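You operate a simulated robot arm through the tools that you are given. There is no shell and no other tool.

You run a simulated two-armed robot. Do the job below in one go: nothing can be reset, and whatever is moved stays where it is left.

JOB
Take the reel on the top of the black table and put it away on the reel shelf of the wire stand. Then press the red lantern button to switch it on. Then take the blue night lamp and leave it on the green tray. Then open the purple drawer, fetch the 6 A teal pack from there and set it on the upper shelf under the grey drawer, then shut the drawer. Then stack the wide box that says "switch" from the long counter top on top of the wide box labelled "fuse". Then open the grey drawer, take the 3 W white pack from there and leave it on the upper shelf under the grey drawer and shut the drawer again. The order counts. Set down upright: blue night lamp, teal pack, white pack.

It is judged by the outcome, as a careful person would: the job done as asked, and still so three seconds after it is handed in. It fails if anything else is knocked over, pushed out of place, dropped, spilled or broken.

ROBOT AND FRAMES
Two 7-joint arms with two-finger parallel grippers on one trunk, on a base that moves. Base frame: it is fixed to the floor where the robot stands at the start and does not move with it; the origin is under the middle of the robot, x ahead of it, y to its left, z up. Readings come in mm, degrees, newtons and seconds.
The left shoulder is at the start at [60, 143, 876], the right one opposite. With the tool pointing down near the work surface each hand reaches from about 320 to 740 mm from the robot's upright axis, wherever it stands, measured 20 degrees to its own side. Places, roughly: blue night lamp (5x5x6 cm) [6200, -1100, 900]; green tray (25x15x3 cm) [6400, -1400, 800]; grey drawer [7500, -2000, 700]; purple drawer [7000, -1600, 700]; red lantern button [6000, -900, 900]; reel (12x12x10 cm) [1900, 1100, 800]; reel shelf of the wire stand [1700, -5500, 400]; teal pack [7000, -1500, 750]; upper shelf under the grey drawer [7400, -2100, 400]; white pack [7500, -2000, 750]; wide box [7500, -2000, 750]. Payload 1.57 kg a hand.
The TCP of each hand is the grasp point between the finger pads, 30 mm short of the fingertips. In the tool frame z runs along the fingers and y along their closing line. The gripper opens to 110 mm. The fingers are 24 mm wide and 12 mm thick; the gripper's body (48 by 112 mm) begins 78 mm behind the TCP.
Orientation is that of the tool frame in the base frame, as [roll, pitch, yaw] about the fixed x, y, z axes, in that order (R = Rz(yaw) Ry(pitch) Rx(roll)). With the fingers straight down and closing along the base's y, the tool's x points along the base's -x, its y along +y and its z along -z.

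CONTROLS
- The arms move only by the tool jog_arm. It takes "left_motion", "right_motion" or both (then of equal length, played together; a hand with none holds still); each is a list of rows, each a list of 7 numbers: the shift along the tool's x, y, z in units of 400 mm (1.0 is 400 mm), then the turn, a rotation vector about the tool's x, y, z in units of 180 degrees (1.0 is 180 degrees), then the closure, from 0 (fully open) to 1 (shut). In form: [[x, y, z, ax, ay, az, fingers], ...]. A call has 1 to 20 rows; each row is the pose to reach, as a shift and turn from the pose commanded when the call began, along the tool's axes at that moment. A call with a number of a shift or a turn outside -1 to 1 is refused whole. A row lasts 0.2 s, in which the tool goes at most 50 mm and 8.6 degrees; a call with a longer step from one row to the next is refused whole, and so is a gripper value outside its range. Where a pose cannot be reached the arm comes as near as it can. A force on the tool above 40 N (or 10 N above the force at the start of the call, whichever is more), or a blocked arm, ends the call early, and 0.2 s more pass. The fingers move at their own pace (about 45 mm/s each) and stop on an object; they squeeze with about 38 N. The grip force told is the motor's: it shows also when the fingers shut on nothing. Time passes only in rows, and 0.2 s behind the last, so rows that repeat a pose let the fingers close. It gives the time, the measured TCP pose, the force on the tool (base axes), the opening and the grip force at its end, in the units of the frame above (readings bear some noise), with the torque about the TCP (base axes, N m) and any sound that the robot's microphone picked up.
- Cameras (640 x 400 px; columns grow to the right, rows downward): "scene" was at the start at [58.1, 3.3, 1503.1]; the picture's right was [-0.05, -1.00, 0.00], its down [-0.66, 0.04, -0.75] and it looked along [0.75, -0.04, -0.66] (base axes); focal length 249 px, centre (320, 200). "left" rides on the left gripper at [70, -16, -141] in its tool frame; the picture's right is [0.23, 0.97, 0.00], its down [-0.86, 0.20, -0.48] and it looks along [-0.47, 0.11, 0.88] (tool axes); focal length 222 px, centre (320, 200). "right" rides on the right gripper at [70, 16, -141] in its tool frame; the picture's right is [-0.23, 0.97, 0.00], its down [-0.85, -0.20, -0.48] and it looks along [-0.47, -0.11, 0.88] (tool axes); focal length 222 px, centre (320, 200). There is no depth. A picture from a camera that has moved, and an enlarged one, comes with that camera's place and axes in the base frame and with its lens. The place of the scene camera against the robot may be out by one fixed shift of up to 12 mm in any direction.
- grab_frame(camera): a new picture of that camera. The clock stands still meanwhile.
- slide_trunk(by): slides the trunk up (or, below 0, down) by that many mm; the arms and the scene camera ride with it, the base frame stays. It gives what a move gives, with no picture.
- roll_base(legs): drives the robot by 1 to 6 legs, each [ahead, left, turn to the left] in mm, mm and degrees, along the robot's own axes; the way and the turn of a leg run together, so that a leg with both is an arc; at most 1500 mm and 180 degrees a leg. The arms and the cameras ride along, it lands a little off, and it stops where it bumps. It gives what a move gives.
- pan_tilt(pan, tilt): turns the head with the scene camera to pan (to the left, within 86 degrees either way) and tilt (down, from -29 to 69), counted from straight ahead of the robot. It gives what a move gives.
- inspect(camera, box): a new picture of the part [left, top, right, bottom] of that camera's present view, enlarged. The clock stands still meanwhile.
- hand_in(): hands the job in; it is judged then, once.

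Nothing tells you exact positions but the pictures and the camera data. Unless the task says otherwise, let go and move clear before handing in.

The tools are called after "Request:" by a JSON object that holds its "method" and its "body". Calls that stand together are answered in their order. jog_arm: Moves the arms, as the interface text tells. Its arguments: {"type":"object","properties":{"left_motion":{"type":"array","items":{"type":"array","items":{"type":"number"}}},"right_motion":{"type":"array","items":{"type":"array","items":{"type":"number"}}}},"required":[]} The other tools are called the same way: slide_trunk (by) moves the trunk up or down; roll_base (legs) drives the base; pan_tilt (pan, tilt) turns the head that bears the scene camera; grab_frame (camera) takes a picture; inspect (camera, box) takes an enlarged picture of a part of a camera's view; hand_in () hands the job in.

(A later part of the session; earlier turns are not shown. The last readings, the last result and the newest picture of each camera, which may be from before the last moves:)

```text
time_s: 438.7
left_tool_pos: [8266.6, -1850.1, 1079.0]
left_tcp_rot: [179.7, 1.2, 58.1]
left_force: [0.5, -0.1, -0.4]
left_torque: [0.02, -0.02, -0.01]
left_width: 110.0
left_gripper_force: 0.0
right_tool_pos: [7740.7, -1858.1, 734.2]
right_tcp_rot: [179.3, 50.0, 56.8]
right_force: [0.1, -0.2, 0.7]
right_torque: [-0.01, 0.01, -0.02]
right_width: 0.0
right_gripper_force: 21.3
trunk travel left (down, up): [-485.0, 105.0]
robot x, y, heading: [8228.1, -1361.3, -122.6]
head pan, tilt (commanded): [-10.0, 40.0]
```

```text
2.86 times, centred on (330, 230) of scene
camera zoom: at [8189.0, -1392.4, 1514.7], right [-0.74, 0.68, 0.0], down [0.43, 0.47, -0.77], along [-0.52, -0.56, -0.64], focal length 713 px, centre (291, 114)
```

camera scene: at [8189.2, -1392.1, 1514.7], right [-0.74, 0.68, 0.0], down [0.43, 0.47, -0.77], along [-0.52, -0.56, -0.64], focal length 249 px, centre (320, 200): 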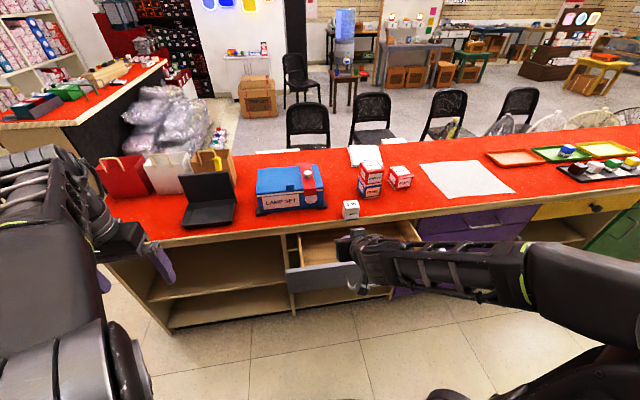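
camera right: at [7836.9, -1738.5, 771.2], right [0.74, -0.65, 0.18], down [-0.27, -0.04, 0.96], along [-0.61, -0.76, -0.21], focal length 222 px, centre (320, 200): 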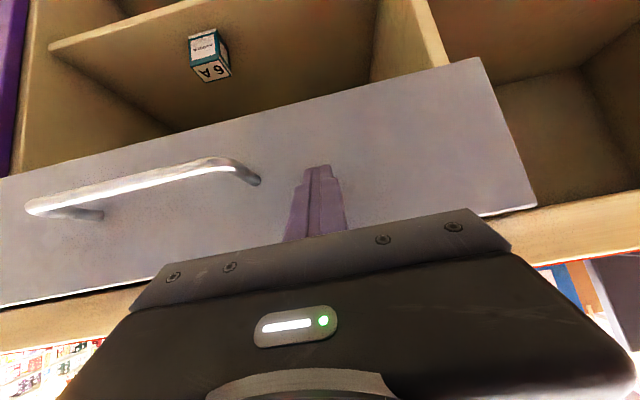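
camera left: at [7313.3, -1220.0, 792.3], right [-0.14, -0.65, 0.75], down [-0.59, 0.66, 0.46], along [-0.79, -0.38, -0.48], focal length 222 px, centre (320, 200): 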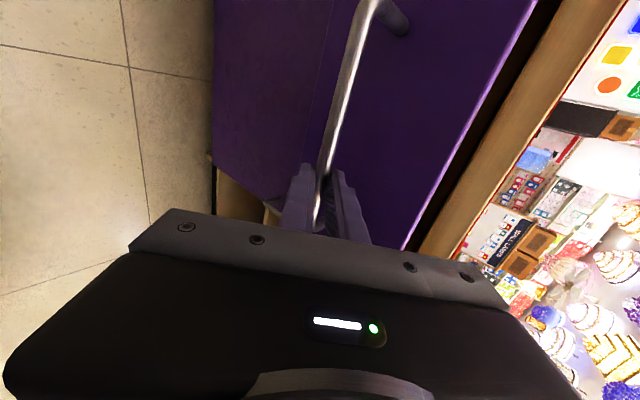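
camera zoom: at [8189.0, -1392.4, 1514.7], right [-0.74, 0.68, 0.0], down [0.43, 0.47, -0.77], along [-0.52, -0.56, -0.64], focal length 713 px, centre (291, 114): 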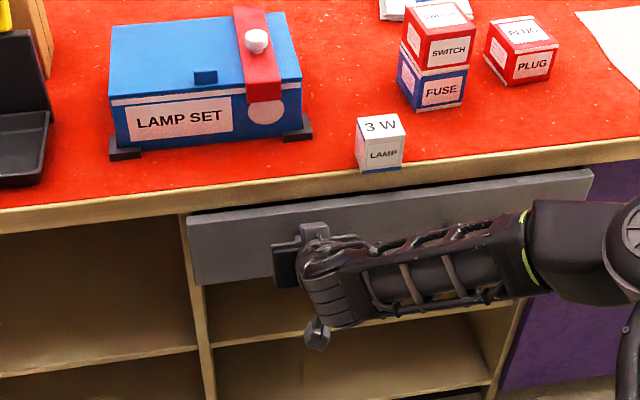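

The grey drawer is now open by only about 34 mm. I'll back away, lift, and regrasp the 3 W pack with the tilted hand.

Request:
{"method": "jog_arm", "body": {"right_motion": [[0.03, 0, -0.036, 0, 0, 0, 1], [0.06, 0, -0.072, 0, 0, 0, 1], [0.0962, 0, -0.115, 0, 0, 0, 1], [0.03, 0, -0.17, 0, 0, 0, 1], [-0.04, 0, -0.23, 0, 0, 0, 0.8], [-0.11, 0, -0.288, 0, 0, 0, 0.5], [-0.18, 0, -0.346, 0, 0, 0, 0.2], [-0.25, 0, -0.405, 0, 0, 0, 0.2], [-0.316, 0, -0.46, 0, 0, 0, 0.2], [-0.316, 0, -0.46, 0, 0, 0, 0.2]]}}

Request:
{"method": "roll_base", "body": {"legs": [[50, 0, 0], [0, -90, 0]]}}

Request:
{"method": "grab_frame", "body": {"camera": "right"}}

Request:
{"method": "grab_frame", "body": {"camera": "scene"}}

```text
time_s: 440.9
left_tool_pos: [8266.4, -1850.7, 1080.9]
left_tcp_rot: [179.7, 1.2, 58.2]
left_force: [0.3, 1.5, 0.3]
left_torque: [-0.01, 0.05, 0.01]
left_width: 109.9
left_gripper_force: 0.1
right_tool_pos: [7774.5, -1804.9, 949.5]
right_tcp_rot: [179.2, 50.0, 56.8]
right_force: [-0.4, 0.1, 0.5]
right_torque: [0.0, -0.02, 0.02]
right_width: 88.0
right_gripper_force: 0.0
trunk travel left (down, up): [-485.0, 105.0]
robot x, y, heading: [8230.2, -1360.4, -122.7]
head pan, tilt (commanded): [-10.0, 40.0]
```

```text
time_s: 442.5
left_tool_pos: [8161.4, -1840.0, 1080.9]
left_tcp_rot: [179.6, 1.1, 58.2]
left_force: [-0.2, 0.5, 0.2]
left_torque: [-0.02, -0.04, -0.04]
left_width: 110.3
left_gripper_force: 0.0
right_tool_pos: [7668.8, -1795.4, 949.1]
right_tcp_rot: [179.3, 50.0, 56.7]
right_force: [-0.2, -0.4, 0.3]
right_torque: [-0.04, 0.0, 0.05]
right_width: 88.0
right_gripper_force: 0.2
trunk travel left (down, up): [-485.0, 105.0]
robot x, y, heading: [8122.6, -1352.8, -122.7]
head pan, tilt (commanded): [-10.0, 40.0]
```

```text
taken
camera right: at [7764.6, -1676.5, 985.4], right [0.74, -0.65, 0.18], down [-0.27, -0.04, 0.96], along [-0.61, -0.76, -0.21], focal length 222 px, centre (320, 200)
```

right: 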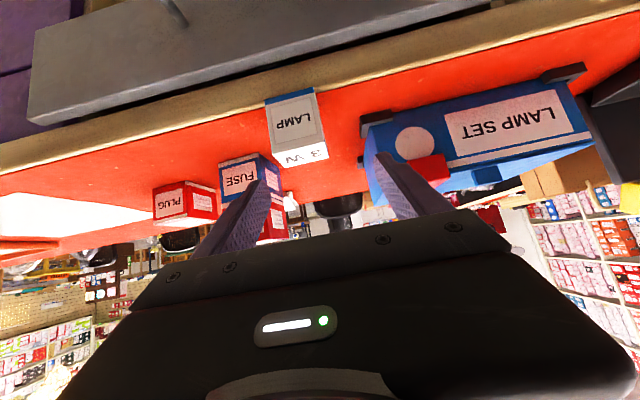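

```text
taken
camera scene: at [8083.4, -1382.2, 1514.7], right [-0.74, 0.68, 0.0], down [0.44, 0.47, -0.77], along [-0.52, -0.57, -0.64], focal length 249 px, centre (320, 200)
```

scene: 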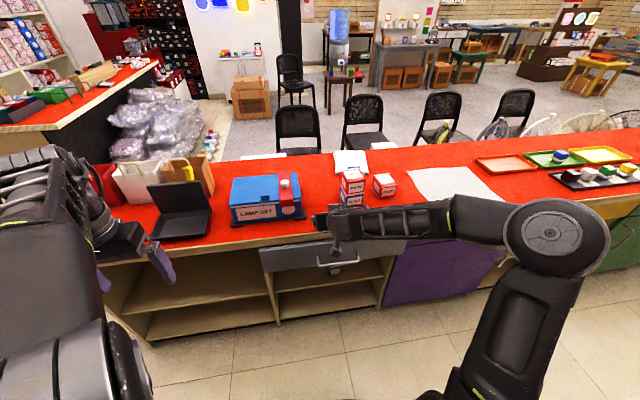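

Request:
{"method": "jog_arm", "body": {"right_motion": [[0.0174, -0.0234, 0.018, 0, 0, 0, 0.2], [0.0348, -0.0468, 0.036, 0, 0, 0, 0.2], [0.0348, -0.0468, 0.09, 0, 0, 0, 0.2], [0.0348, -0.0468, 0.14, 0, 0, 0, 0.2], [0.0348, -0.0468, 0.19, 0, 0, 0, 0.2], [0.0348, -0.0468, 0.22, 0, 0, 0, 0.2], [0.0348, -0.0468, 0.234, 0, 0, 0, 0.2], [0.0348, -0.0468, 0.234, 0, 0, 0, 0.2]]}}

Request:
{"method": "grab_frame", "body": {"camera": "right"}}

```text
time_s: 444.3
left_tool_pos: [8162.9, -1841.2, 1079.0]
left_tcp_rot: [179.7, 1.1, 58.1]
left_force: [-0.5, -1.8, -0.6]
left_torque: [0.0, 0.01, -0.01]
left_width: 110.1
left_gripper_force: 0.1
right_tool_pos: [7620.5, -1838.1, 878.4]
right_tcp_rot: [179.3, 50.0, 56.8]
right_force: [-0.1, 1.1, 0.4]
right_torque: [0.0, -0.03, 0.0]
right_width: 88.1
right_gripper_force: 0.1
trunk travel left (down, up): [-485.0, 105.0]
robot x, y, heading: [8123.7, -1352.4, -122.5]
head pan, tilt (commanded): [-10.0, 40.0]
```

```text
taken
camera right: at [7716.4, -1719.6, 914.9], right [0.74, -0.65, 0.18], down [-0.27, -0.04, 0.96], along [-0.61, -0.76, -0.21], focal length 222 px, centre (320, 200)
```

right: 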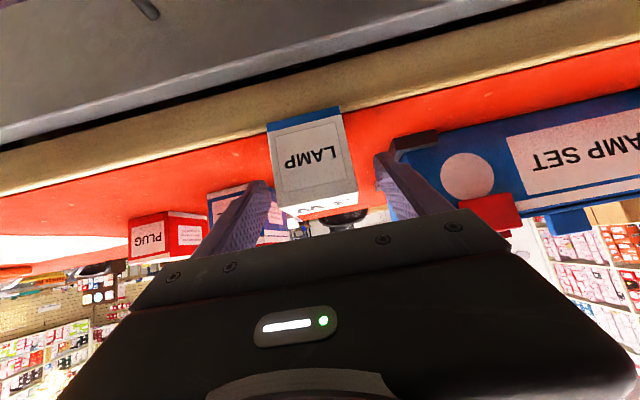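

Request:
{"method": "jog_arm", "body": {"right_motion": [[0, 0, 0, 0, 0, 0, 0.4], [0, 0, 0, 0, 0, 0, 0.7], [0, 0, 0, 0, 0, 0, 1], [0, 0, 0, 0, 0, 0, 1], [0, 0, 0, 0, 0, 0, 1]]}}

Request:
{"method": "jog_arm", "body": {"right_motion": [[-0.02, 0, -0.016, 0, 0, 0, 1], [-0.06, 0, -0.05, 0, 0, 0, 1], [-0.12, 0, -0.1, 0, 0, 0, 1], [-0.15, 0, -0.126, 0, 0, 0, 1], [-0.11, 0, -0.174, 0, 0, 0, 1], [-0.07, 0, -0.222, 0, 0, 0, 1], [-0.03, 0, -0.27, 0, 0, 0, 1], [0.01, 0, -0.318, 0, 0, 0, 1], [0.043, 0, -0.357, 0, 0, 0, 1], [0.043, 0, -0.357, 0, 0, 0, 1]]}}

Request:
{"method": "grab_frame", "body": {"camera": "right"}}

```text
time_s: 445.5
left_tool_pos: [8161.8, -1841.2, 1079.5]
left_tcp_rot: [179.7, 1.2, 58.2]
left_force: [-0.2, 0.5, 0.7]
left_torque: [0.01, -0.02, 0.02]
left_width: 110.1
left_gripper_force: 0.1
right_tool_pos: [7620.4, -1838.8, 878.9]
right_tcp_rot: [179.3, 50.1, 56.8]
right_force: [0.1, -0.2, -0.2]
right_torque: [0.04, 0.03, 0.01]
right_width: 55.1
right_gripper_force: 38.0
trunk travel left (down, up): [-485.0, 105.0]
robot x, y, heading: [8123.6, -1355.7, -122.3]
head pan, tilt (commanded): [-10.0, 40.0]
```

```text
time_s: 447.7
left_tool_pos: [8162.9, -1841.3, 1079.4]
left_tcp_rot: [179.8, 1.2, 58.1]
left_force: [-0.5, -0.4, -0.3]
left_torque: [0.01, 0.0, 0.01]
left_width: 110.0
left_gripper_force: 0.1
right_tool_pos: [7683.3, -1737.2, 957.2]
right_tcp_rot: [179.2, 50.0, 56.8]
right_force: [0.2, -0.4, 0.1]
right_torque: [-0.01, -0.02, 0.03]
right_width: 55.1
right_gripper_force: 37.7
trunk travel left (down, up): [-485.0, 105.0]
robot x, y, heading: [8122.9, -1354.0, -122.7]
head pan, tilt (commanded): [-10.0, 40.0]
```

```text
taken
camera right: at [7779.9, -1618.2, 994.1], right [0.74, -0.65, 0.18], down [-0.27, -0.04, 0.96], along [-0.61, -0.76, -0.21], focal length 222 px, centre (320, 200)
```

right: 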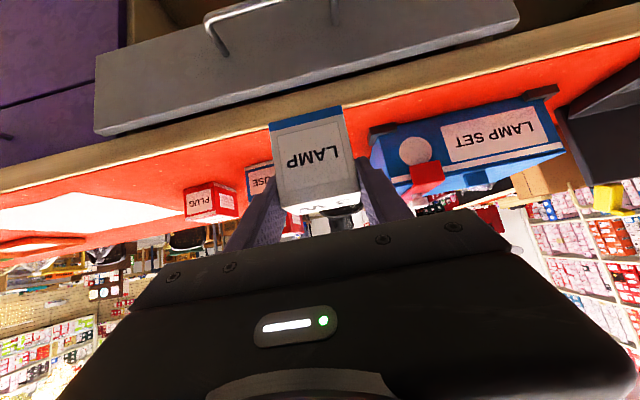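

The pack is held in the tilted grip. I'll place it left of the 6 A pack, clear of the drawer handle: backing off, sliding left, then lowering to shelf height.

Request:
{"method": "roll_base", "body": {"legs": [[-40, 0, 0], [0, 140, 0]]}}

Request:
{"method": "slide_trunk", "body": {"by": -100}}

Request:
{"method": "jog_arm", "body": {"right_motion": [[0.07, 0, 0.059, 0, 0, 0, 1], [0.14, 0, 0.118, 0, 0, 0, 1], [0.21, 0, 0.177, 0, 0, 0, 1], [0.28, 0, 0.236, 0, 0, 0, 1], [0.35, 0, 0.295, 0, 0, 0, 1], [0.42, 0, 0.354, 0, 0, 0, 1], [0.49, 0, 0.413, 0, 0, 0, 1], [0.56, 0, 0.472, 0, 0, 0, 1], [0.63, 0, 0.53, 0, 0, 0, 1], [0.674, 0, 0.566, 0, 0, 0, 1], [0.674, 0, 0.566, 0, 0, 0, 1]]}}

Request:
{"method": "grab_frame", "body": {"camera": "right"}}

Request:
{"method": "grab_frame", "body": {"camera": "scene"}}

```text
time_s: 449.5
left_tool_pos: [8298.7, -1879.7, 1080.1]
left_tcp_rot: [179.8, 1.2, 58.1]
left_force: [-0.6, 0.1, -0.1]
left_torque: [0.03, 0.07, 0.01]
left_width: 110.1
left_gripper_force: 0.1
right_tool_pos: [7820.1, -1776.5, 959.0]
right_tcp_rot: [179.4, 50.0, 56.9]
right_force: [0.6, 0.1, -0.8]
right_torque: [0.03, 0.04, -0.04]
right_width: 55.2
right_gripper_force: 38.2
trunk travel left (down, up): [-485.0, 105.0]
robot x, y, heading: [8255.1, -1392.7, -122.5]
head pan, tilt (commanded): [-10.0, 40.0]
```

```text
time_s: 450.8
left_tool_pos: [8297.3, -1878.9, 978.9]
left_tcp_rot: [179.6, 1.2, 58.1]
left_force: [-0.3, -0.5, -0.1]
left_torque: [0.0, -0.03, 0.02]
left_width: 110.0
left_gripper_force: 0.1
right_tool_pos: [7818.3, -1776.4, 858.6]
right_tcp_rot: [179.3, 50.1, 56.8]
right_force: [-0.4, -0.2, -1.4]
right_torque: [0.01, -0.02, -0.01]
right_width: 55.1
right_gripper_force: 38.0
trunk travel left (down, up): [-385.0, 205.0]
robot x, y, heading: [8258.4, -1389.6, -122.6]
head pan, tilt (commanded): [-10.0, 40.0]
```

```text
time_s: 453.2
left_tool_pos: [8295.4, -1879.0, 979.7]
left_tcp_rot: [179.6, 1.2, 58.1]
left_force: [-0.3, 0.3, 0.4]
left_torque: [-0.03, -0.05, 0.01]
left_width: 109.8
left_gripper_force: 0.0
right_tool_pos: [7854.0, -1792.2, 550.9]
right_tcp_rot: [176.8, 46.0, 54.6]
right_force: [-0.5, 0.0, -1.6]
right_torque: [0.02, 0.0, 0.01]
right_width: 55.4
right_gripper_force: 37.4
right hand out of reach, approached as far as the arm can: row 7, 8, 9, 10, 11
trunk travel left (down, up): [-385.0, 205.0]
robot x, y, heading: [8255.9, -1391.1, -122.9]
head pan, tilt (commanded): [-10.0, 40.0]
```

```text
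taken
camera right: at [7949.5, -1675.2, 598.6], right [0.72, -0.66, 0.2], down [-0.33, -0.08, 0.94], along [-0.6, -0.75, -0.28], focal length 222 px, centre (320, 200)
```

right: 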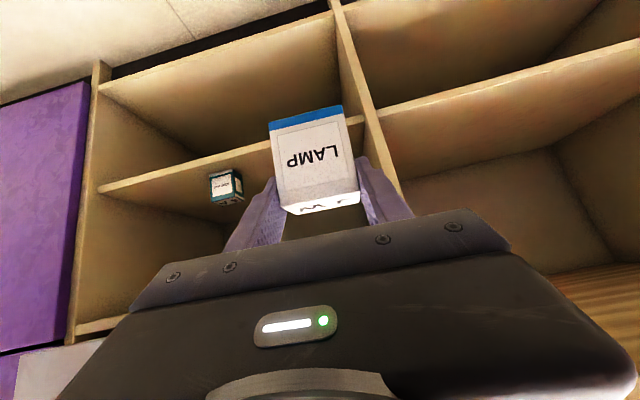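

```text
taken
camera scene: at [8219.2, -1420.6, 1414.7], right [-0.74, 0.68, 0.0], down [0.44, 0.47, -0.77], along [-0.52, -0.56, -0.64], focal length 249 px, centre (320, 200)
```

scene: 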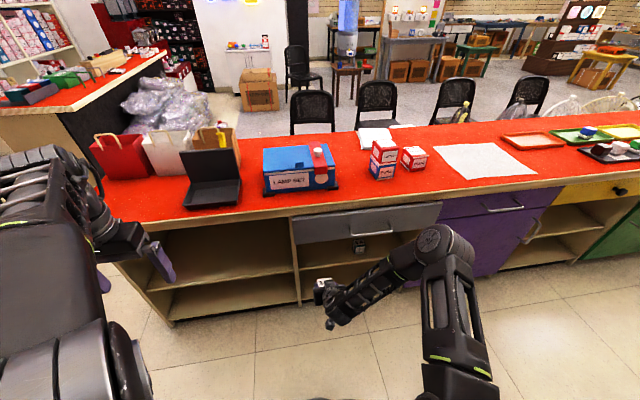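

The arm hit a near limit and the pack tipped about 4°. I'll move the hand forward and right and restore the level orientation before going on.

Request:
{"method": "jog_arm", "body": {"right_motion": [[-0.036, -0.037, 0.035, 0.0016, -0.0073, -0.003, 1], [-0.072, -0.074, 0.07, 0.0032, -0.0147, -0.006, 1], [-0.1078, -0.111, 0.1057, 0.0048, -0.022, -0.0089, 1], [-0.1078, -0.111, 0.1057, 0.0048, -0.022, -0.0089, 1]]}}

Request:
{"method": "grab_frame", "body": {"camera": "right"}}

```text
time_s: 454.2
left_tool_pos: [8297.8, -1879.5, 979.6]
left_tcp_rot: [179.7, 1.3, 58.2]
left_force: [-0.2, 0.6, -0.2]
left_torque: [0.0, 0.02, -0.04]
left_width: 110.0
left_gripper_force: 0.1
right_tool_pos: [7746.8, -1810.6, 583.7]
right_tcp_rot: [179.3, 50.2, 57.0]
right_force: [-0.1, 0.6, -0.1]
right_torque: [-0.02, -0.03, 0.01]
right_width: 55.0
right_gripper_force: 38.1
right hand out of reach, approached as far as the arm can: row 1, 2, 3, 4
trunk travel left (down, up): [-385.0, 205.0]
robot x, y, heading: [8259.5, -1392.1, -122.4]
head pan, tilt (commanded): [-10.0, 40.0]
```

```text
taken
camera right: at [7843.2, -1691.4, 620.1], right [0.74, -0.65, 0.18], down [-0.27, -0.04, 0.96], along [-0.61, -0.76, -0.21], focal length 222 px, centre (320, 200)
```

right: 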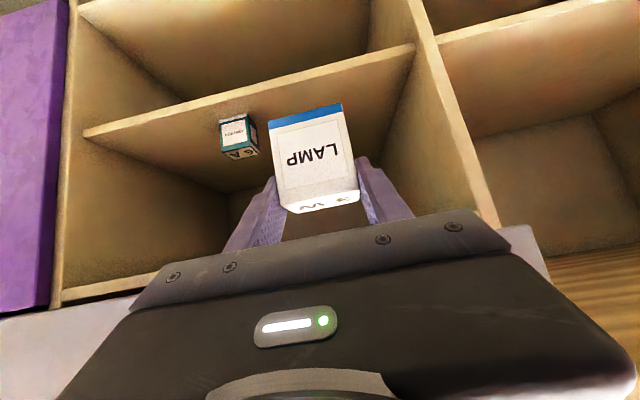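

Request:
{"method": "jog_arm", "body": {"right_motion": [[0.04, 0, 0.034, 0, 0, 0, 1], [0.077, 0, 0.064, 0, 0, 0, 1], [0.077, 0, 0.064, 0, 0, 0, 1]]}}

Request:
{"method": "pan_tilt", "body": {"pan": -20, "tilt": 50}}

Request:
{"method": "grab_frame", "body": {"camera": "scene"}}

```text
time_s: 455.0
left_tool_pos: [8297.6, -1879.2, 979.4]
left_tcp_rot: [179.7, 1.2, 58.2]
left_force: [-0.4, 0.4, -0.4]
left_torque: [-0.02, -0.01, 0.06]
left_width: 109.9
left_gripper_force: 0.0
right_tool_pos: [7723.7, -1802.8, 570.8]
right_tcp_rot: [179.3, 50.1, 57.0]
right_force: [0.1, -1.2, -1.1]
right_torque: [0.04, -0.02, 0.05]
right_width: 55.4
right_gripper_force: 37.7
right hand out of reach, approached as far as the arm can: row 1, 2, 3
trunk travel left (down, up): [-385.0, 205.0]
robot x, y, heading: [8257.7, -1394.4, -122.5]
head pan, tilt (commanded): [-10.0, 40.0]
```

```text
time_s: 455.7
left_tool_pos: [8297.5, -1879.8, 980.2]
left_tcp_rot: [179.7, 1.2, 58.1]
left_force: [0.2, 0.0, -0.3]
left_torque: [-0.03, 0.01, 0.0]
left_width: 109.9
left_gripper_force: 0.1
right_tool_pos: [7725.1, -1802.7, 571.4]
right_tcp_rot: [179.3, 49.9, 57.0]
right_force: [-0.3, 0.2, -0.4]
right_torque: [0.01, 0.0, -0.01]
right_width: 55.0
right_gripper_force: 38.0
trunk travel left (down, up): [-385.0, 205.0]
robot x, y, heading: [8258.3, -1394.1, -122.4]
head pan, tilt (commanded): [-20.0, 50.0]
```

```text
taken
camera scene: at [8216.5, -1405.9, 1400.6], right [-0.61, 0.79, 0.0], down [0.61, 0.47, -0.64], along [-0.51, -0.39, -0.77], focal length 249 px, centre (320, 200)
```

scene: 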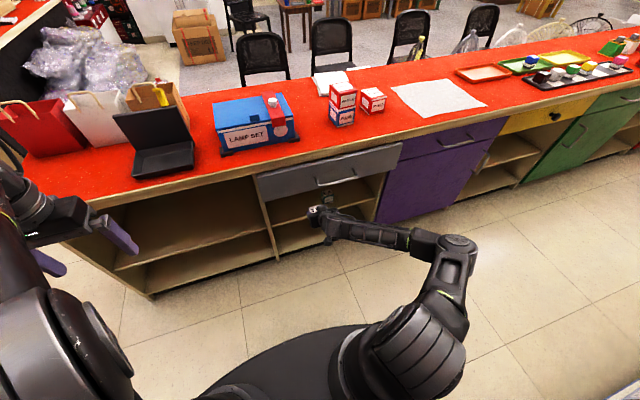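

Request:
{"method": "jog_arm", "body": {"right_motion": [[-0.03, 0.03, 0.036, 0, 0, 0, 1], [-0.06, 0.06, 0.072, 0, 0, 0, 1], [-0.0962, 0.1, 0.115, 0, 0, 0, 1], [-0.0962, 0.1, 0.115, 0, 0, 0, 1]]}}

```text
time_s: 456.7
left_tool_pos: [8297.2, -1879.3, 980.5]
left_tcp_rot: [179.7, 1.2, 58.1]
left_force: [0.6, -0.9, -0.5]
left_torque: [-0.01, -0.01, 0.0]
left_width: 110.1
left_gripper_force: 0.1
right_tool_pos: [7727.7, -1873.0, 570.0]
right_tcp_rot: [179.3, 50.0, 56.9]
right_force: [-0.4, 0.2, -0.2]
right_torque: [-0.03, 0.02, 0.0]
right_width: 55.2
right_gripper_force: 37.7
trunk travel left (down, up): [-385.0, 205.0]
robot x, y, heading: [8254.7, -1394.2, -122.4]
head pan, tilt (commanded): [-20.0, 50.0]
```

Extended further forward the pose is reachable again. Lowering in steps.

Request:
{"method": "jog_arm", "body": {"right_motion": [[0.04, 0, 0.0335, 0, 0, 0, 1], [0.08, 0, 0.067, 0, 0, 0, 1], [0.115, 0, 0.0965, 0, 0, 0, 1], [0.115, 0, 0.0965, 0, 0, 0, 1]]}}

Request:
{"method": "grab_frame", "body": {"camera": "right"}}

Request:
{"method": "grab_frame", "body": {"camera": "scene"}}

```text
time_s: 457.7
left_tool_pos: [8298.5, -1879.8, 980.2]
left_tcp_rot: [179.7, 1.1, 58.1]
left_force: [1.0, -1.2, 0.6]
left_torque: [-0.02, 0.0, -0.04]
left_width: 110.0
left_gripper_force: 0.1
right_tool_pos: [7725.0, -1872.9, 529.3]
right_tcp_rot: [179.3, 49.9, 56.9]
right_force: [0.5, 0.0, -0.7]
right_torque: [0.02, 0.0, -0.01]
right_width: 55.3
right_gripper_force: 37.7
right hand out of reach, approached as far as the arm can: row 3, 4
trunk travel left (down, up): [-385.0, 205.0]
robot x, y, heading: [8261.1, -1392.8, -122.7]
head pan, tilt (commanded): [-20.0, 50.0]
```

```text
taken
camera right: at [7821.5, -1753.0, 566.6], right [0.74, -0.65, 0.18], down [-0.27, -0.04, 0.96], along [-0.61, -0.76, -0.21], focal length 222 px, centre (320, 200)
```

right: 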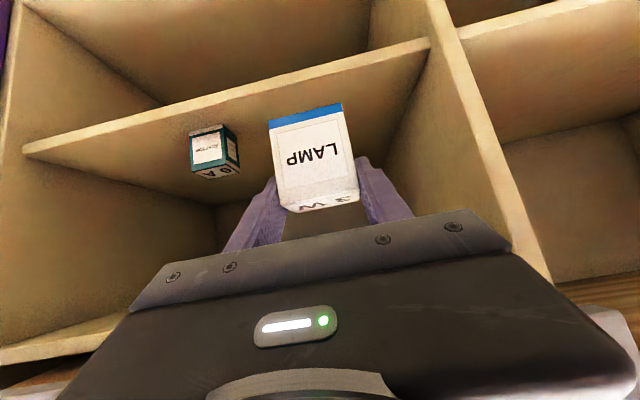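

```text
taken
camera scene: at [8216.5, -1405.8, 1400.5], right [-0.61, 0.79, 0.0], down [0.61, 0.47, -0.64], along [-0.51, -0.39, -0.77], focal length 249 px, centre (320, 200)
```

scene: 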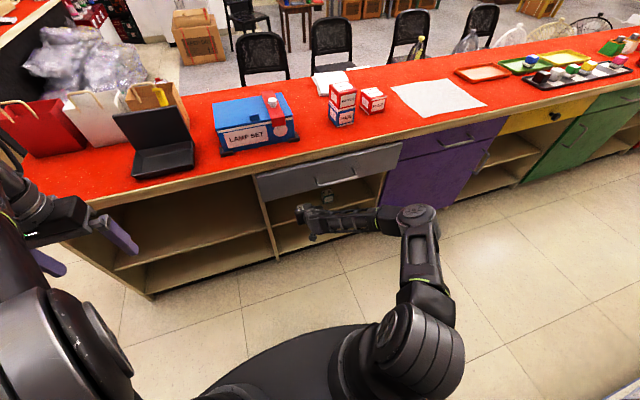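

The arm's low limit is relative to the shoulder, so I'll lower the trunk instead, then ease the base forward.

Request:
{"method": "slide_trunk", "body": {"by": -85}}

Request:
{"method": "roll_base", "body": {"legs": [[70, 0, 0]]}}

Request:
{"method": "grab_frame", "body": {"camera": "right"}}

Request:
{"method": "grab_frame", "body": {"camera": "scene"}}

```text
time_s: 458.9
left_tool_pos: [8297.8, -1879.4, 894.9]
left_tcp_rot: [179.6, 1.1, 58.2]
left_force: [0.7, -0.7, 0.2]
left_torque: [0.02, 0.01, 0.01]
left_width: 110.0
left_gripper_force: 0.1
right_tool_pos: [7725.8, -1873.2, 445.2]
right_tcp_rot: [179.4, 49.8, 57.0]
right_force: [0.3, -0.8, -0.6]
right_torque: [0.02, -0.01, 0.01]
right_width: 55.0
right_gripper_force: 37.6
trunk travel left (down, up): [-300.0, 290.0]
robot x, y, heading: [8258.7, -1392.9, -122.6]
head pan, tilt (commanded): [-20.0, 50.0]
```

```text
time_s: 460.0
left_tool_pos: [8260.5, -1938.8, 894.3]
left_tcp_rot: [179.7, 1.1, 58.1]
left_force: [0.1, -0.2, -0.4]
left_torque: [0.0, 0.02, 0.0]
left_width: 109.8
left_gripper_force: 0.0
right_tool_pos: [7687.5, -1933.0, 444.0]
right_tcp_rot: [179.3, 49.9, 57.1]
right_force: [0.0, -0.6, -1.2]
right_torque: [0.02, -0.02, 0.01]
right_width: 55.1
right_gripper_force: 38.4
trunk travel left (down, up): [-300.0, 290.0]
robot x, y, heading: [8219.9, -1451.4, -122.4]
head pan, tilt (commanded): [-20.0, 50.0]
```

```text
taken
camera right: at [7784.1, -1814.0, 481.4], right [0.74, -0.65, 0.18], down [-0.27, -0.05, 0.96], along [-0.61, -0.76, -0.21], focal length 222 px, centre (320, 200)
```

right: 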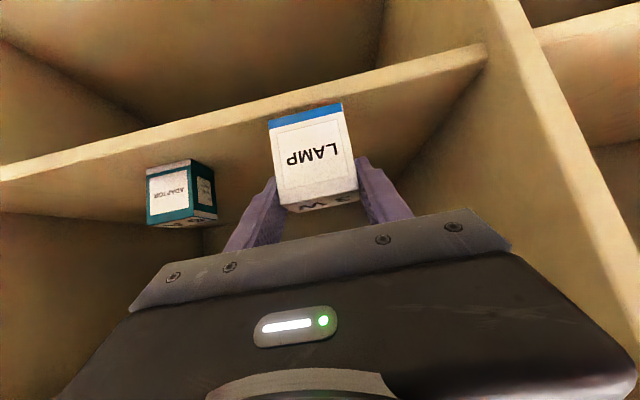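

```text
taken
camera scene: at [8178.2, -1466.3, 1315.5], right [-0.61, 0.79, 0.0], down [0.61, 0.47, -0.64], along [-0.51, -0.39, -0.77], focal length 249 px, centre (320, 200)
```

scene: 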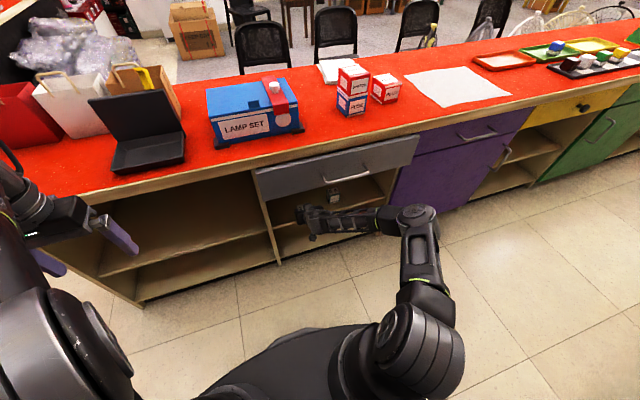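

Request:
{"method": "jog_arm", "body": {"right_motion": [[-0.033, 0, 0.039, 0, 0, 0, 1], [-0.066, 0, 0.079, 0, 0, 0, 1], [-0.0997, 0, 0.1187, 0, 0, 0, 1], [-0.0997, 0, 0.1187, 0, 0, 0, 1]]}}

Request:
{"method": "grab_frame", "body": {"camera": "right"}}

Request:
{"method": "inspect", "body": {"camera": "scene", "box": [240, 120, 440, 300]}}

```text
time_s: 461.0
left_tool_pos: [8260.1, -1939.7, 895.6]
left_tcp_rot: [179.7, 1.1, 58.2]
left_force: [-0.5, 0.5, -0.3]
left_torque: [-0.01, 0.06, 0.0]
left_width: 110.2
left_gripper_force: 0.0
right_tool_pos: [7655.1, -1987.7, 445.0]
right_tcp_rot: [179.4, 49.9, 57.0]
right_force: [0.4, 0.4, -0.6]
right_torque: [0.02, 0.01, -0.02]
right_width: 55.0
right_gripper_force: 38.0
trunk travel left (down, up): [-300.0, 290.0]
robot x, y, heading: [8219.9, -1449.2, -122.3]
head pan, tilt (commanded): [-20.0, 50.0]
```

```text
taken
camera right: at [7750.6, -1867.2, 481.7], right [0.74, -0.65, 0.18], down [-0.27, -0.05, 0.96], along [-0.61, -0.76, -0.21], focal length 222 px, centre (320, 200)
```

right: 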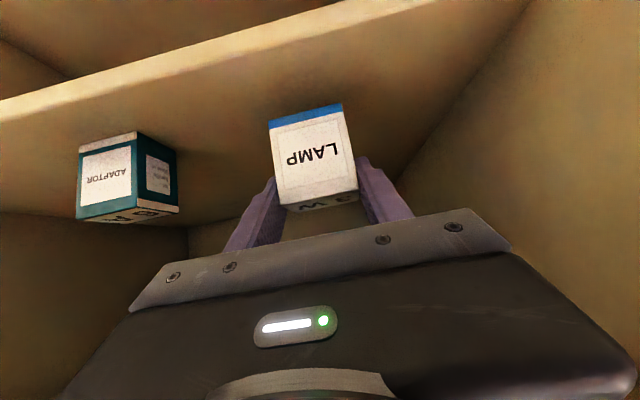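

```text
2.22 times, centred on (340, 210) of scene
camera zoom: at [8178.4, -1466.1, 1315.5], right [-0.61, 0.79, 0.0], down [0.61, 0.47, -0.64], along [-0.51, -0.39, -0.77], focal length 554 px, centre (276, 178)
```

zoom: 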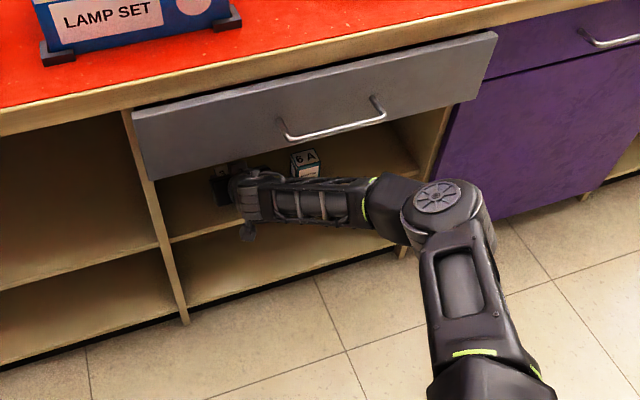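

The pack hovers over the shelf beside the 6 A. Lowering with contact sensing.

Request:
{"method": "jog_arm", "body": {"right_motion": [[0.0287, 0, 0.0241, 0, 0, 0, 1], [0.0402, 0, 0.0338, 0, 0, 0, 1], [0.046, 0, 0.0386, 0, 0, 0, 1], [0.0498, 0, 0.0418, 0, 0, 0, 1], [0.0536, 0, 0.045, 0, 0, 0, 1], [0.0575, 0, 0.0482, 0, 0, 0, 1]]}}

Request:
{"method": "grab_frame", "body": {"camera": "right"}}

```text
time_s: 462.4
left_tool_pos: [8261.3, -1937.5, 896.7]
left_tcp_rot: [179.7, 1.4, 58.2]
left_force: [-0.4, 0.2, 0.1]
left_torque: [0.01, 0.01, -0.01]
left_width: 109.8
left_gripper_force: 0.1
right_tool_pos: [7654.4, -1986.3, 420.5]
right_tcp_rot: [179.5, 50.3, 57.2]
right_force: [2.4, 5.4, 28.2]
right_torque: [0.4, 0.37, -0.04]
right_width: 55.4
right_gripper_force: 37.6
trunk travel left (down, up): [-300.0, 290.0]
robot x, y, heading: [8219.7, -1454.6, -122.6]
head pan, tilt (commanded): [-20.0, 50.0]
```

```text
taken
camera right: at [7750.3, -1866.9, 456.0], right [0.74, -0.64, 0.18], down [-0.27, -0.04, 0.96], along [-0.61, -0.76, -0.2], focal length 222 px, centre (320, 200)
```

right: 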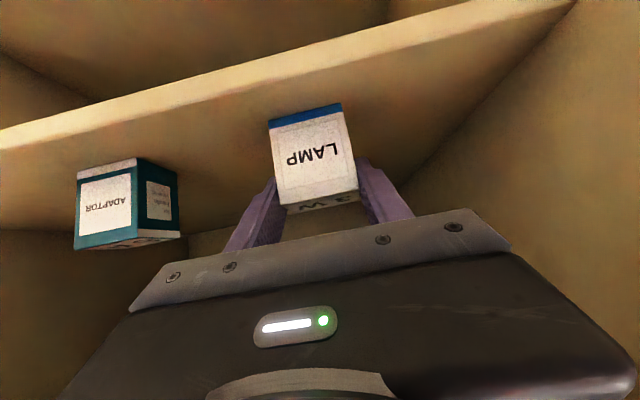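

Request:
{"method": "jog_arm", "body": {"right_motion": [[-0.0048, 0, -0.004, 0, 0, 0, 1], [-0.0058, 0, -0.0048, 0, 0, 0, 1]]}}

Request:
{"method": "jog_arm", "body": {"right_motion": [[0, 0, 0, 0, 0, 0, 0.45], [0, 0, 0, 0, 0, 0, 0.35], [0, 0, 0, 0, 0, 0, 0.25], [0, 0, 0, 0, 0, 0, 0.15], [0, 0, 0, 0, 0, 0, 0.15]]}}

Request:
{"method": "grab_frame", "body": {"camera": "right"}}

```text
time_s: 463.0
left_tool_pos: [8260.7, -1938.3, 895.9]
left_tcp_rot: [179.7, 1.2, 58.3]
left_force: [-0.5, -0.2, 0.2]
left_torque: [-0.01, 0.04, 0.01]
left_width: 110.1
left_gripper_force: 0.1
right_tool_pos: [7653.9, -1987.4, 420.3]
right_tcp_rot: [179.4, 50.1, 57.1]
right_force: [-4.6, -6.7, 20.5]
right_torque: [-0.53, 0.85, 0.15]
right_width: 55.2
right_gripper_force: 37.8
trunk travel left (down, up): [-300.0, 290.0]
robot x, y, heading: [8217.9, -1455.2, -122.4]
head pan, tilt (commanded): [-20.0, 50.0]
```

```text
time_s: 464.2
left_tool_pos: [8260.2, -1940.2, 895.3]
left_tcp_rot: [179.7, 1.2, 58.2]
left_force: [1.0, 0.2, 0.4]
left_torque: [-0.02, -0.02, -0.03]
left_width: 110.1
left_gripper_force: 0.0
right_tool_pos: [7655.2, -1985.4, 417.5]
right_tcp_rot: [179.4, 49.9, 57.0]
right_force: [0.9, 0.6, -0.1]
right_torque: [0.0, -0.02, 0.02]
right_width: 93.7
right_gripper_force: 0.1
trunk travel left (down, up): [-300.0, 290.0]
robot x, y, heading: [8222.0, -1454.8, -122.3]
head pan, tilt (commanded): [-20.0, 50.0]
```

```text
taken
camera right: at [7750.3, -1866.4, 454.7], right [0.74, -0.65, 0.18], down [-0.27, -0.04, 0.96], along [-0.61, -0.76, -0.21], focal length 222 px, centre (320, 200)
```

right: 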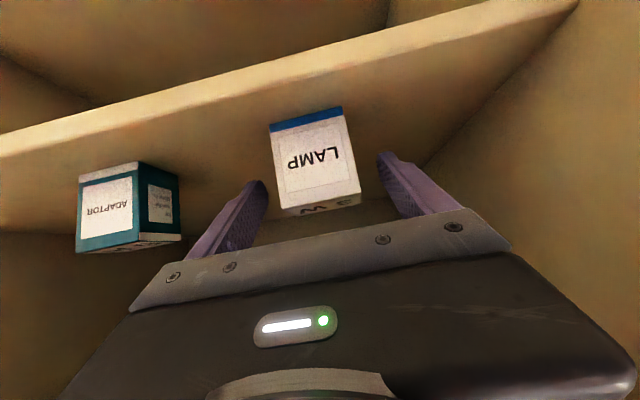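

The 3 W pack stands upright on the shelf. Withdrawing: first the arm back, then the base.

Request:
{"method": "jog_arm", "body": {"right_motion": [[0.01, 0, -0.02, 0, 0, 0, 0.15], [0.04, 0, -0.055, 0, 0, 0, 0.15], [0.07, 0, -0.088, 0, 0, 0, 0.15], [0.0962, 0, -0.118, 0, 0, 0, 0.15], [0.0962, 0, -0.118, 0, 0, 0, 0.15]]}}

Request:
{"method": "roll_base", "body": {"legs": [[-80, 0, 0]]}}

Request:
{"method": "grab_frame", "body": {"camera": "right"}}

Request:
{"method": "grab_frame", "body": {"camera": "scene"}}

```text
time_s: 465.4
left_tool_pos: [8260.4, -1940.6, 894.4]
left_tcp_rot: [179.8, 1.1, 58.2]
left_force: [-1.0, -0.8, 0.9]
left_torque: [0.05, 0.0, 0.06]
left_width: 109.9
left_gripper_force: 0.1
right_tool_pos: [7672.2, -1954.3, 419.4]
right_tcp_rot: [179.5, 49.9, 57.0]
right_force: [0.5, 0.1, 0.5]
right_torque: [-0.04, 0.03, 0.03]
right_width: 93.2
right_gripper_force: 0.1
right hand out of reach, approached as far as the arm can: row 3, 4, 5
trunk travel left (down, up): [-300.0, 290.0]
robot x, y, heading: [8218.9, -1452.6, -122.4]
head pan, tilt (commanded): [-20.0, 50.0]
```

```text
time_s: 466.4
left_tool_pos: [8304.9, -1871.4, 895.1]
left_tcp_rot: [179.6, 1.2, 58.6]
left_force: [-0.1, 0.8, -0.1]
left_torque: [0.0, -0.01, 0.0]
left_width: 110.1
left_gripper_force: 0.0
right_tool_pos: [7718.1, -1886.7, 419.9]
right_tcp_rot: [179.4, 49.8, 57.4]
right_force: [0.7, -0.4, 0.4]
right_torque: [0.02, -0.02, -0.01]
right_width: 93.6
right_gripper_force: 0.0
trunk travel left (down, up): [-300.0, 290.0]
robot x, y, heading: [8261.9, -1381.8, -122.1]
head pan, tilt (commanded): [-20.0, 50.0]
```

```text
taken
camera right: at [7814.2, -1768.0, 455.8], right [0.74, -0.64, 0.18], down [-0.27, -0.05, 0.96], along [-0.61, -0.76, -0.21], focal length 222 px, centre (320, 200)
```

right: 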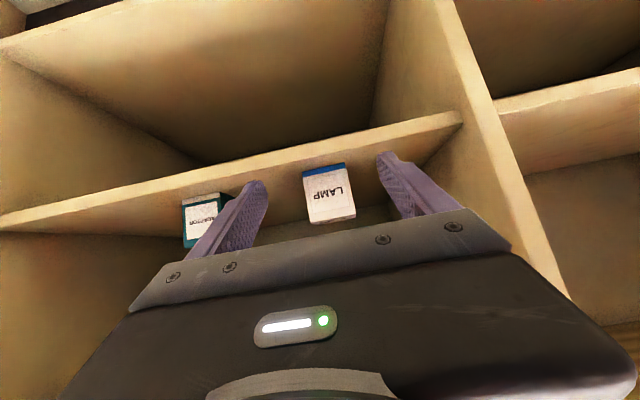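

```text
taken
camera scene: at [8221.8, -1397.7, 1315.6], right [-0.61, 0.79, 0.0], down [0.61, 0.47, -0.64], along [-0.51, -0.39, -0.77], focal length 249 px, centre (320, 200)
```

scene: 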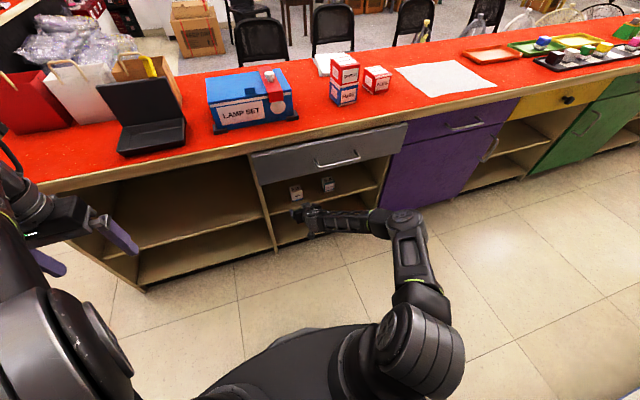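

Both packs stand on the upper shelf. I'll lift the hand slightly within the opening, draw it fully out, then rise in front of the drawer.

Request:
{"method": "jog_arm", "body": {"right_motion": [[-0.05, 0, -0.042, 0, 0, 0, 0.15], [-0.1, 0, -0.084, 0, 0, 0, 0.4], [-0.134, 0, -0.1125, 0, 0, 0, 0.7], [-0.1, 0, -0.153, 0, 0, 0, 1], [-0.06, 0, -0.201, 0, 0, 0, 1], [-0.03, 0, -0.237, 0, 0, 0, 1], [0.0, 0, -0.275, 0, 0, 0, 1], [0.0, 0, -0.275, 0, 0, 0, 1]]}}

Request:
{"method": "grab_frame", "body": {"camera": "right"}}

```text
time_s: 468.2
left_tool_pos: [8305.1, -1870.2, 894.1]
left_tcp_rot: [179.7, 1.2, 58.5]
left_force: [1.5, -0.1, -0.6]
left_torque: [0.01, -0.03, 0.02]
left_width: 110.2
left_gripper_force: 0.0
right_tool_pos: [7763.9, -1816.1, 492.1]
right_tcp_rot: [179.5, 49.8, 57.3]
right_force: [0.7, -0.5, 1.2]
right_torque: [-0.03, -0.01, 0.01]
right_width: 0.0
right_gripper_force: 21.1
trunk travel left (down, up): [-300.0, 290.0]
robot x, y, heading: [8261.3, -1383.3, -122.2]
head pan, tilt (commanded): [-20.0, 50.0]
```

```text
taken
camera right: at [7859.7, -1696.8, 528.8], right [0.74, -0.64, 0.18], down [-0.27, -0.05, 0.96], along [-0.61, -0.76, -0.21], focal length 222 px, centre (320, 200)
```

right: 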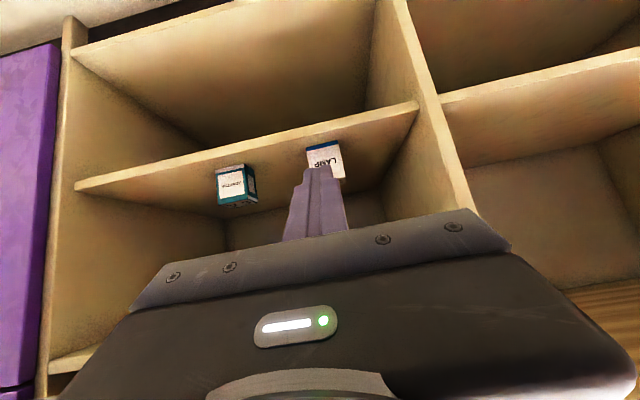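

Request:
{"method": "slide_trunk", "body": {"by": 185}}

Request:
{"method": "jog_arm", "body": {"right_motion": [[-0.04, 0, -0.033, 0, 0, 0, 1], [-0.08, 0, -0.067, 0, 0, 0, 1], [-0.111, 0, -0.0933, 0, 0, 0, 1], [-0.111, 0, -0.0933, 0, 0, 0, 1]]}}

Request:
{"method": "grab_frame", "body": {"camera": "right"}}

Request:
{"method": "grab_frame", "body": {"camera": "scene"}}

```text
time_s: 470.3
left_tool_pos: [8306.0, -1871.2, 1079.1]
left_tcp_rot: [179.7, 1.3, 58.5]
left_force: [-0.5, 0.8, -0.6]
left_torque: [-0.03, 0.0, -0.01]
left_width: 110.0
left_gripper_force: 0.0
right_tool_pos: [7764.0, -1816.1, 677.3]
right_tcp_rot: [179.4, 49.9, 57.4]
right_force: [0.1, -0.2, 0.2]
right_torque: [0.02, 0.01, 0.03]
right_width: 0.0
right_gripper_force: 21.0
trunk travel left (down, up): [-485.0, 105.0]
robot x, y, heading: [8262.9, -1383.4, -122.1]
head pan, tilt (commanded): [-20.0, 50.0]
```

```text
time_s: 471.3
left_tool_pos: [8305.3, -1871.6, 1080.0]
left_tcp_rot: [179.7, 1.1, 58.5]
left_force: [-0.2, -0.5, 0.4]
left_torque: [-0.01, 0.01, 0.0]
left_width: 110.3
left_gripper_force: 0.1
right_tool_pos: [7763.4, -1814.9, 735.3]
right_tcp_rot: [179.3, 49.9, 57.1]
right_force: [-0.4, 0.1, -0.2]
right_torque: [0.02, 0.01, 0.0]
right_width: 0.1
right_gripper_force: 21.2
trunk travel left (down, up): [-485.0, 105.0]
robot x, y, heading: [8265.4, -1382.1, -122.3]
head pan, tilt (commanded): [-20.0, 50.0]
```

```text
taken
camera right: at [7859.5, -1695.5, 772.0], right [0.74, -0.64, 0.18], down [-0.27, -0.05, 0.96], along [-0.61, -0.76, -0.21], focal length 222 px, centre (320, 200)
```

right: 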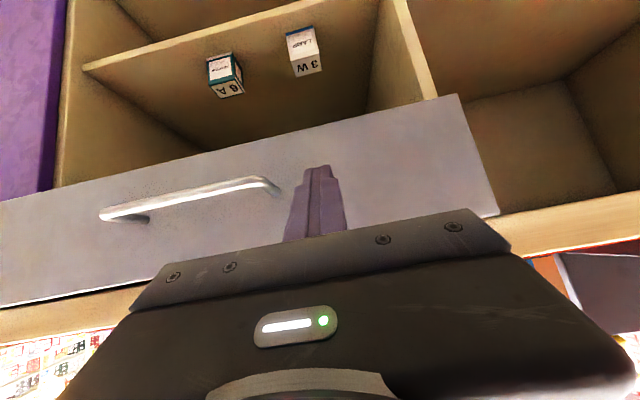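

```text
taken
camera scene: at [8221.6, -1397.9, 1500.5], right [-0.61, 0.79, 0.0], down [0.61, 0.47, -0.64], along [-0.51, -0.39, -0.77], focal length 249 px, centre (320, 200)
```

scene: 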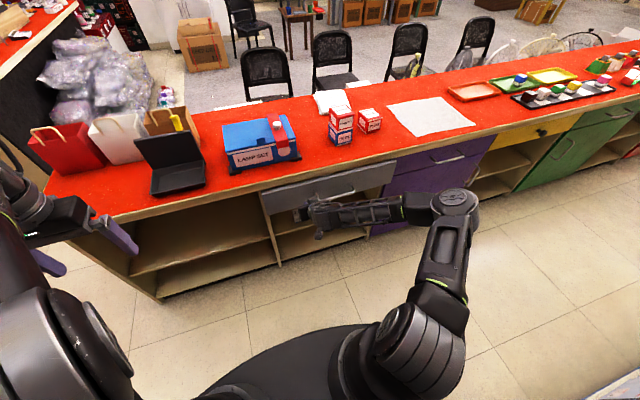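

Now I push the grey drawer fully shut.

Request:
{"method": "jog_arm", "body": {"right_motion": [[-0.032, 0, 0.038, 0, 0, 0, 1], [-0.064, 0, 0.077, 0, 0, 0, 1], [-0.085, 0, 0.101, 0, 0, 0, 1], [-0.1, 0, 0.119, 0, 0, 0, 1], [-0.113, 0, 0.1345, 0, 0, 0, 1], [-0.125, 0, 0.149, 0, 0, 0, 1], [-0.135, 0, 0.161, 0, 0, 0, 1], [-0.145, 0, 0.1725, 0, 0, 0, 1], [-0.155, 0, 0.1845, 0, 0, 0, 1]]}}

Request:
{"method": "grab_frame", "body": {"camera": "right"}}

Request:
{"method": "inspect", "body": {"camera": "scene", "box": [240, 140, 420, 280]}}

```text
time_s: 473.3
left_tool_pos: [8305.9, -1868.5, 1081.2]
left_tcp_rot: [179.7, 1.3, 58.4]
left_force: [-0.4, 0.0, -0.6]
left_torque: [0.01, 0.0, -0.02]
left_width: 109.8
left_gripper_force: 0.1
right_tool_pos: [7717.0, -1890.7, 734.5]
right_tcp_rot: [179.3, 49.4, 57.2]
right_force: [14.2, 24.5, 15.6]
right_torque: [-0.06, 0.01, -0.03]
right_width: 0.2
right_gripper_force: 21.4
trunk travel left (down, up): [-485.0, 105.0]
robot x, y, heading: [8264.4, -1377.8, -122.2]
head pan, tilt (commanded): [-20.0, 50.0]
stopped in row 9 (right hand): the force on the tool passed its limit at 48 N (the readings are from after the stop); the commanded pose is now the measured one
```

```text
taken
camera right: at [7812.3, -1772.0, 772.4], right [0.74, -0.64, 0.18], down [-0.28, -0.05, 0.96], along [-0.61, -0.76, -0.22], focal length 222 px, centre (320, 200)
```

right: 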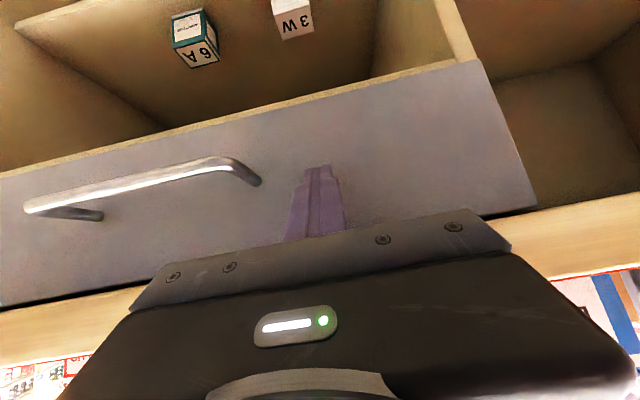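

```text
2.86 times, centred on (330, 210) of scene
camera zoom: at [8224.3, -1394.0, 1500.9], right [-0.61, 0.79, 0.0], down [0.61, 0.47, -0.64], along [-0.51, -0.39, -0.76], focal length 713 px, centre (291, 171)
```

zoom: 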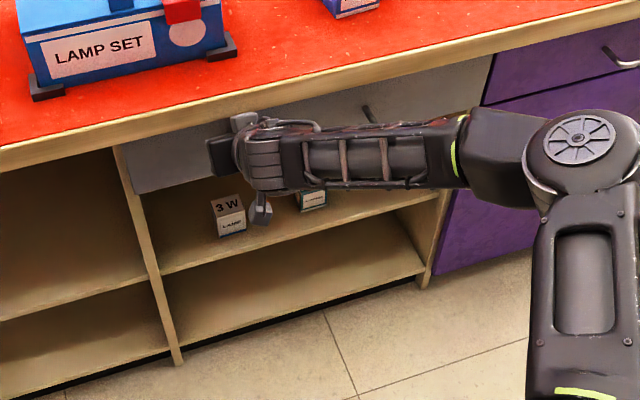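

The grey drawer is shut (48 N stop, flush). I'll back the hand off and make a final check of everything.

Request:
{"method": "jog_arm", "body": {"right_motion": [[0.03, 0, -0.036, 0, 0, 0, 1], [0.06, 0, -0.072, 0, 0, 0, 1], [0.09, 0, -0.107, 0, 0, 0, 1], [0.12, 0, -0.143, 0, 0, 0, 1], [0.06, 0, -0.2, 0, 0, 0, 1], [0.0, 0, -0.25, 0, 0, 0, 1], [-0.06, 0, -0.3, 0, 0, 0, 1]]}}

Request:
{"method": "grab_frame", "body": {"camera": "scene"}}

Request:
{"method": "inspect", "body": {"camera": "scene", "box": [240, 90, 480, 270]}}

Request:
{"method": "pan_tilt", "body": {"pan": -45, "tilt": 30}}

Request:
{"method": "inspect", "body": {"camera": "scene", "box": [160, 60, 480, 260]}}

```text
time_s: 474.9
left_tool_pos: [8305.2, -1871.5, 1079.7]
left_tcp_rot: [179.7, 1.2, 58.5]
left_force: [-0.1, -0.5, 0.5]
left_torque: [-0.01, 0.02, 0.0]
left_width: 110.3
left_gripper_force: 0.0
right_tool_pos: [7756.7, -1832.9, 828.1]
right_tcp_rot: [179.4, 49.4, 57.2]
right_force: [-0.3, -1.0, 0.0]
right_torque: [0.02, -0.01, 0.02]
right_width: 0.0
right_gripper_force: 20.9
trunk travel left (down, up): [-485.0, 105.0]
robot x, y, heading: [8263.3, -1387.2, -122.4]
head pan, tilt (commanded): [-20.0, 50.0]
```

```text
taken
camera scene: at [8222.4, -1397.2, 1500.5], right [-0.61, 0.79, 0.0], down [0.61, 0.47, -0.64], along [-0.51, -0.39, -0.77], focal length 249 px, centre (320, 200)
```

scene: 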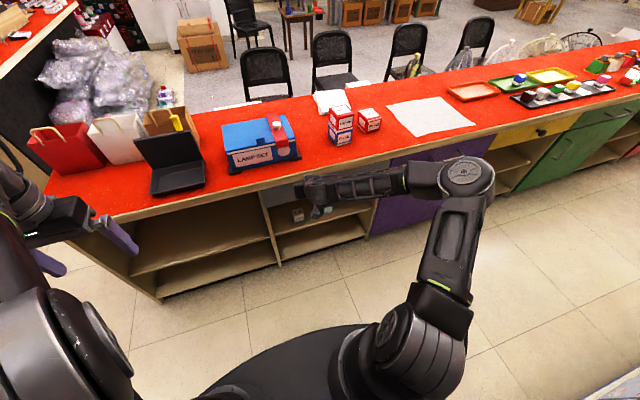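

```text
2.22 times, centred on (360, 180) of scene
camera zoom: at [8222.4, -1397.2, 1500.5], right [-0.61, 0.79, 0.0], down [0.61, 0.47, -0.64], along [-0.51, -0.39, -0.77], focal length 554 px, centre (231, 244)
```

zoom: 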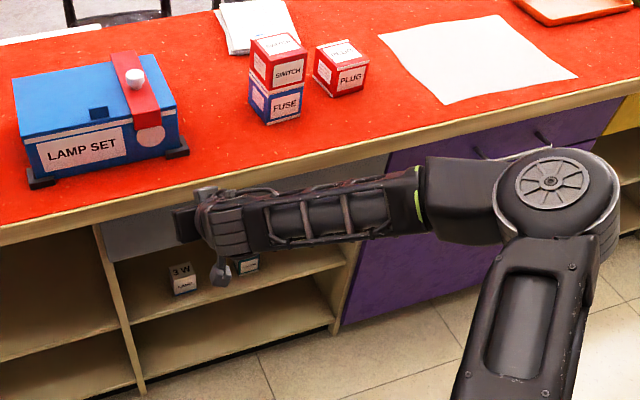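

```text
time_s: 475.8
left_tool_pos: [8304.4, -1871.4, 1080.0]
left_tcp_rot: [179.7, 1.2, 58.3]
left_force: [0.5, -0.1, 0.7]
left_torque: [-0.04, 0.03, 0.0]
left_width: 109.8
left_gripper_force: 0.1
right_tool_pos: [7754.9, -1831.6, 828.6]
right_tcp_rot: [179.3, 49.3, 57.3]
right_force: [-1.2, 0.9, 0.2]
right_torque: [0.0, 0.01, -0.01]
right_width: 0.0
right_gripper_force: 21.1
trunk travel left (down, up): [-485.0, 105.0]
robot x, y, heading: [8261.8, -1383.2, -122.1]
head pan, tilt (commanded): [-45.0, 30.0]
```

```text
2.00 times, centred on (320, 160) of scene
camera zoom: at [8194.6, -1370.2, 1530.0], right [-0.22, 0.98, 0.0], down [0.49, 0.11, -0.87], along [-0.84, -0.19, -0.5], focal length 499 px, centre (320, 280)
```

zoom: 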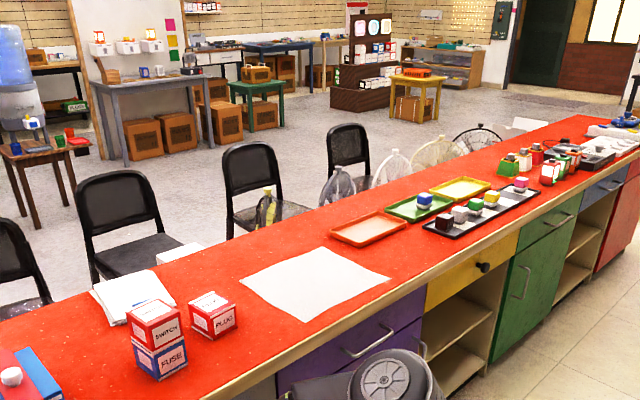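

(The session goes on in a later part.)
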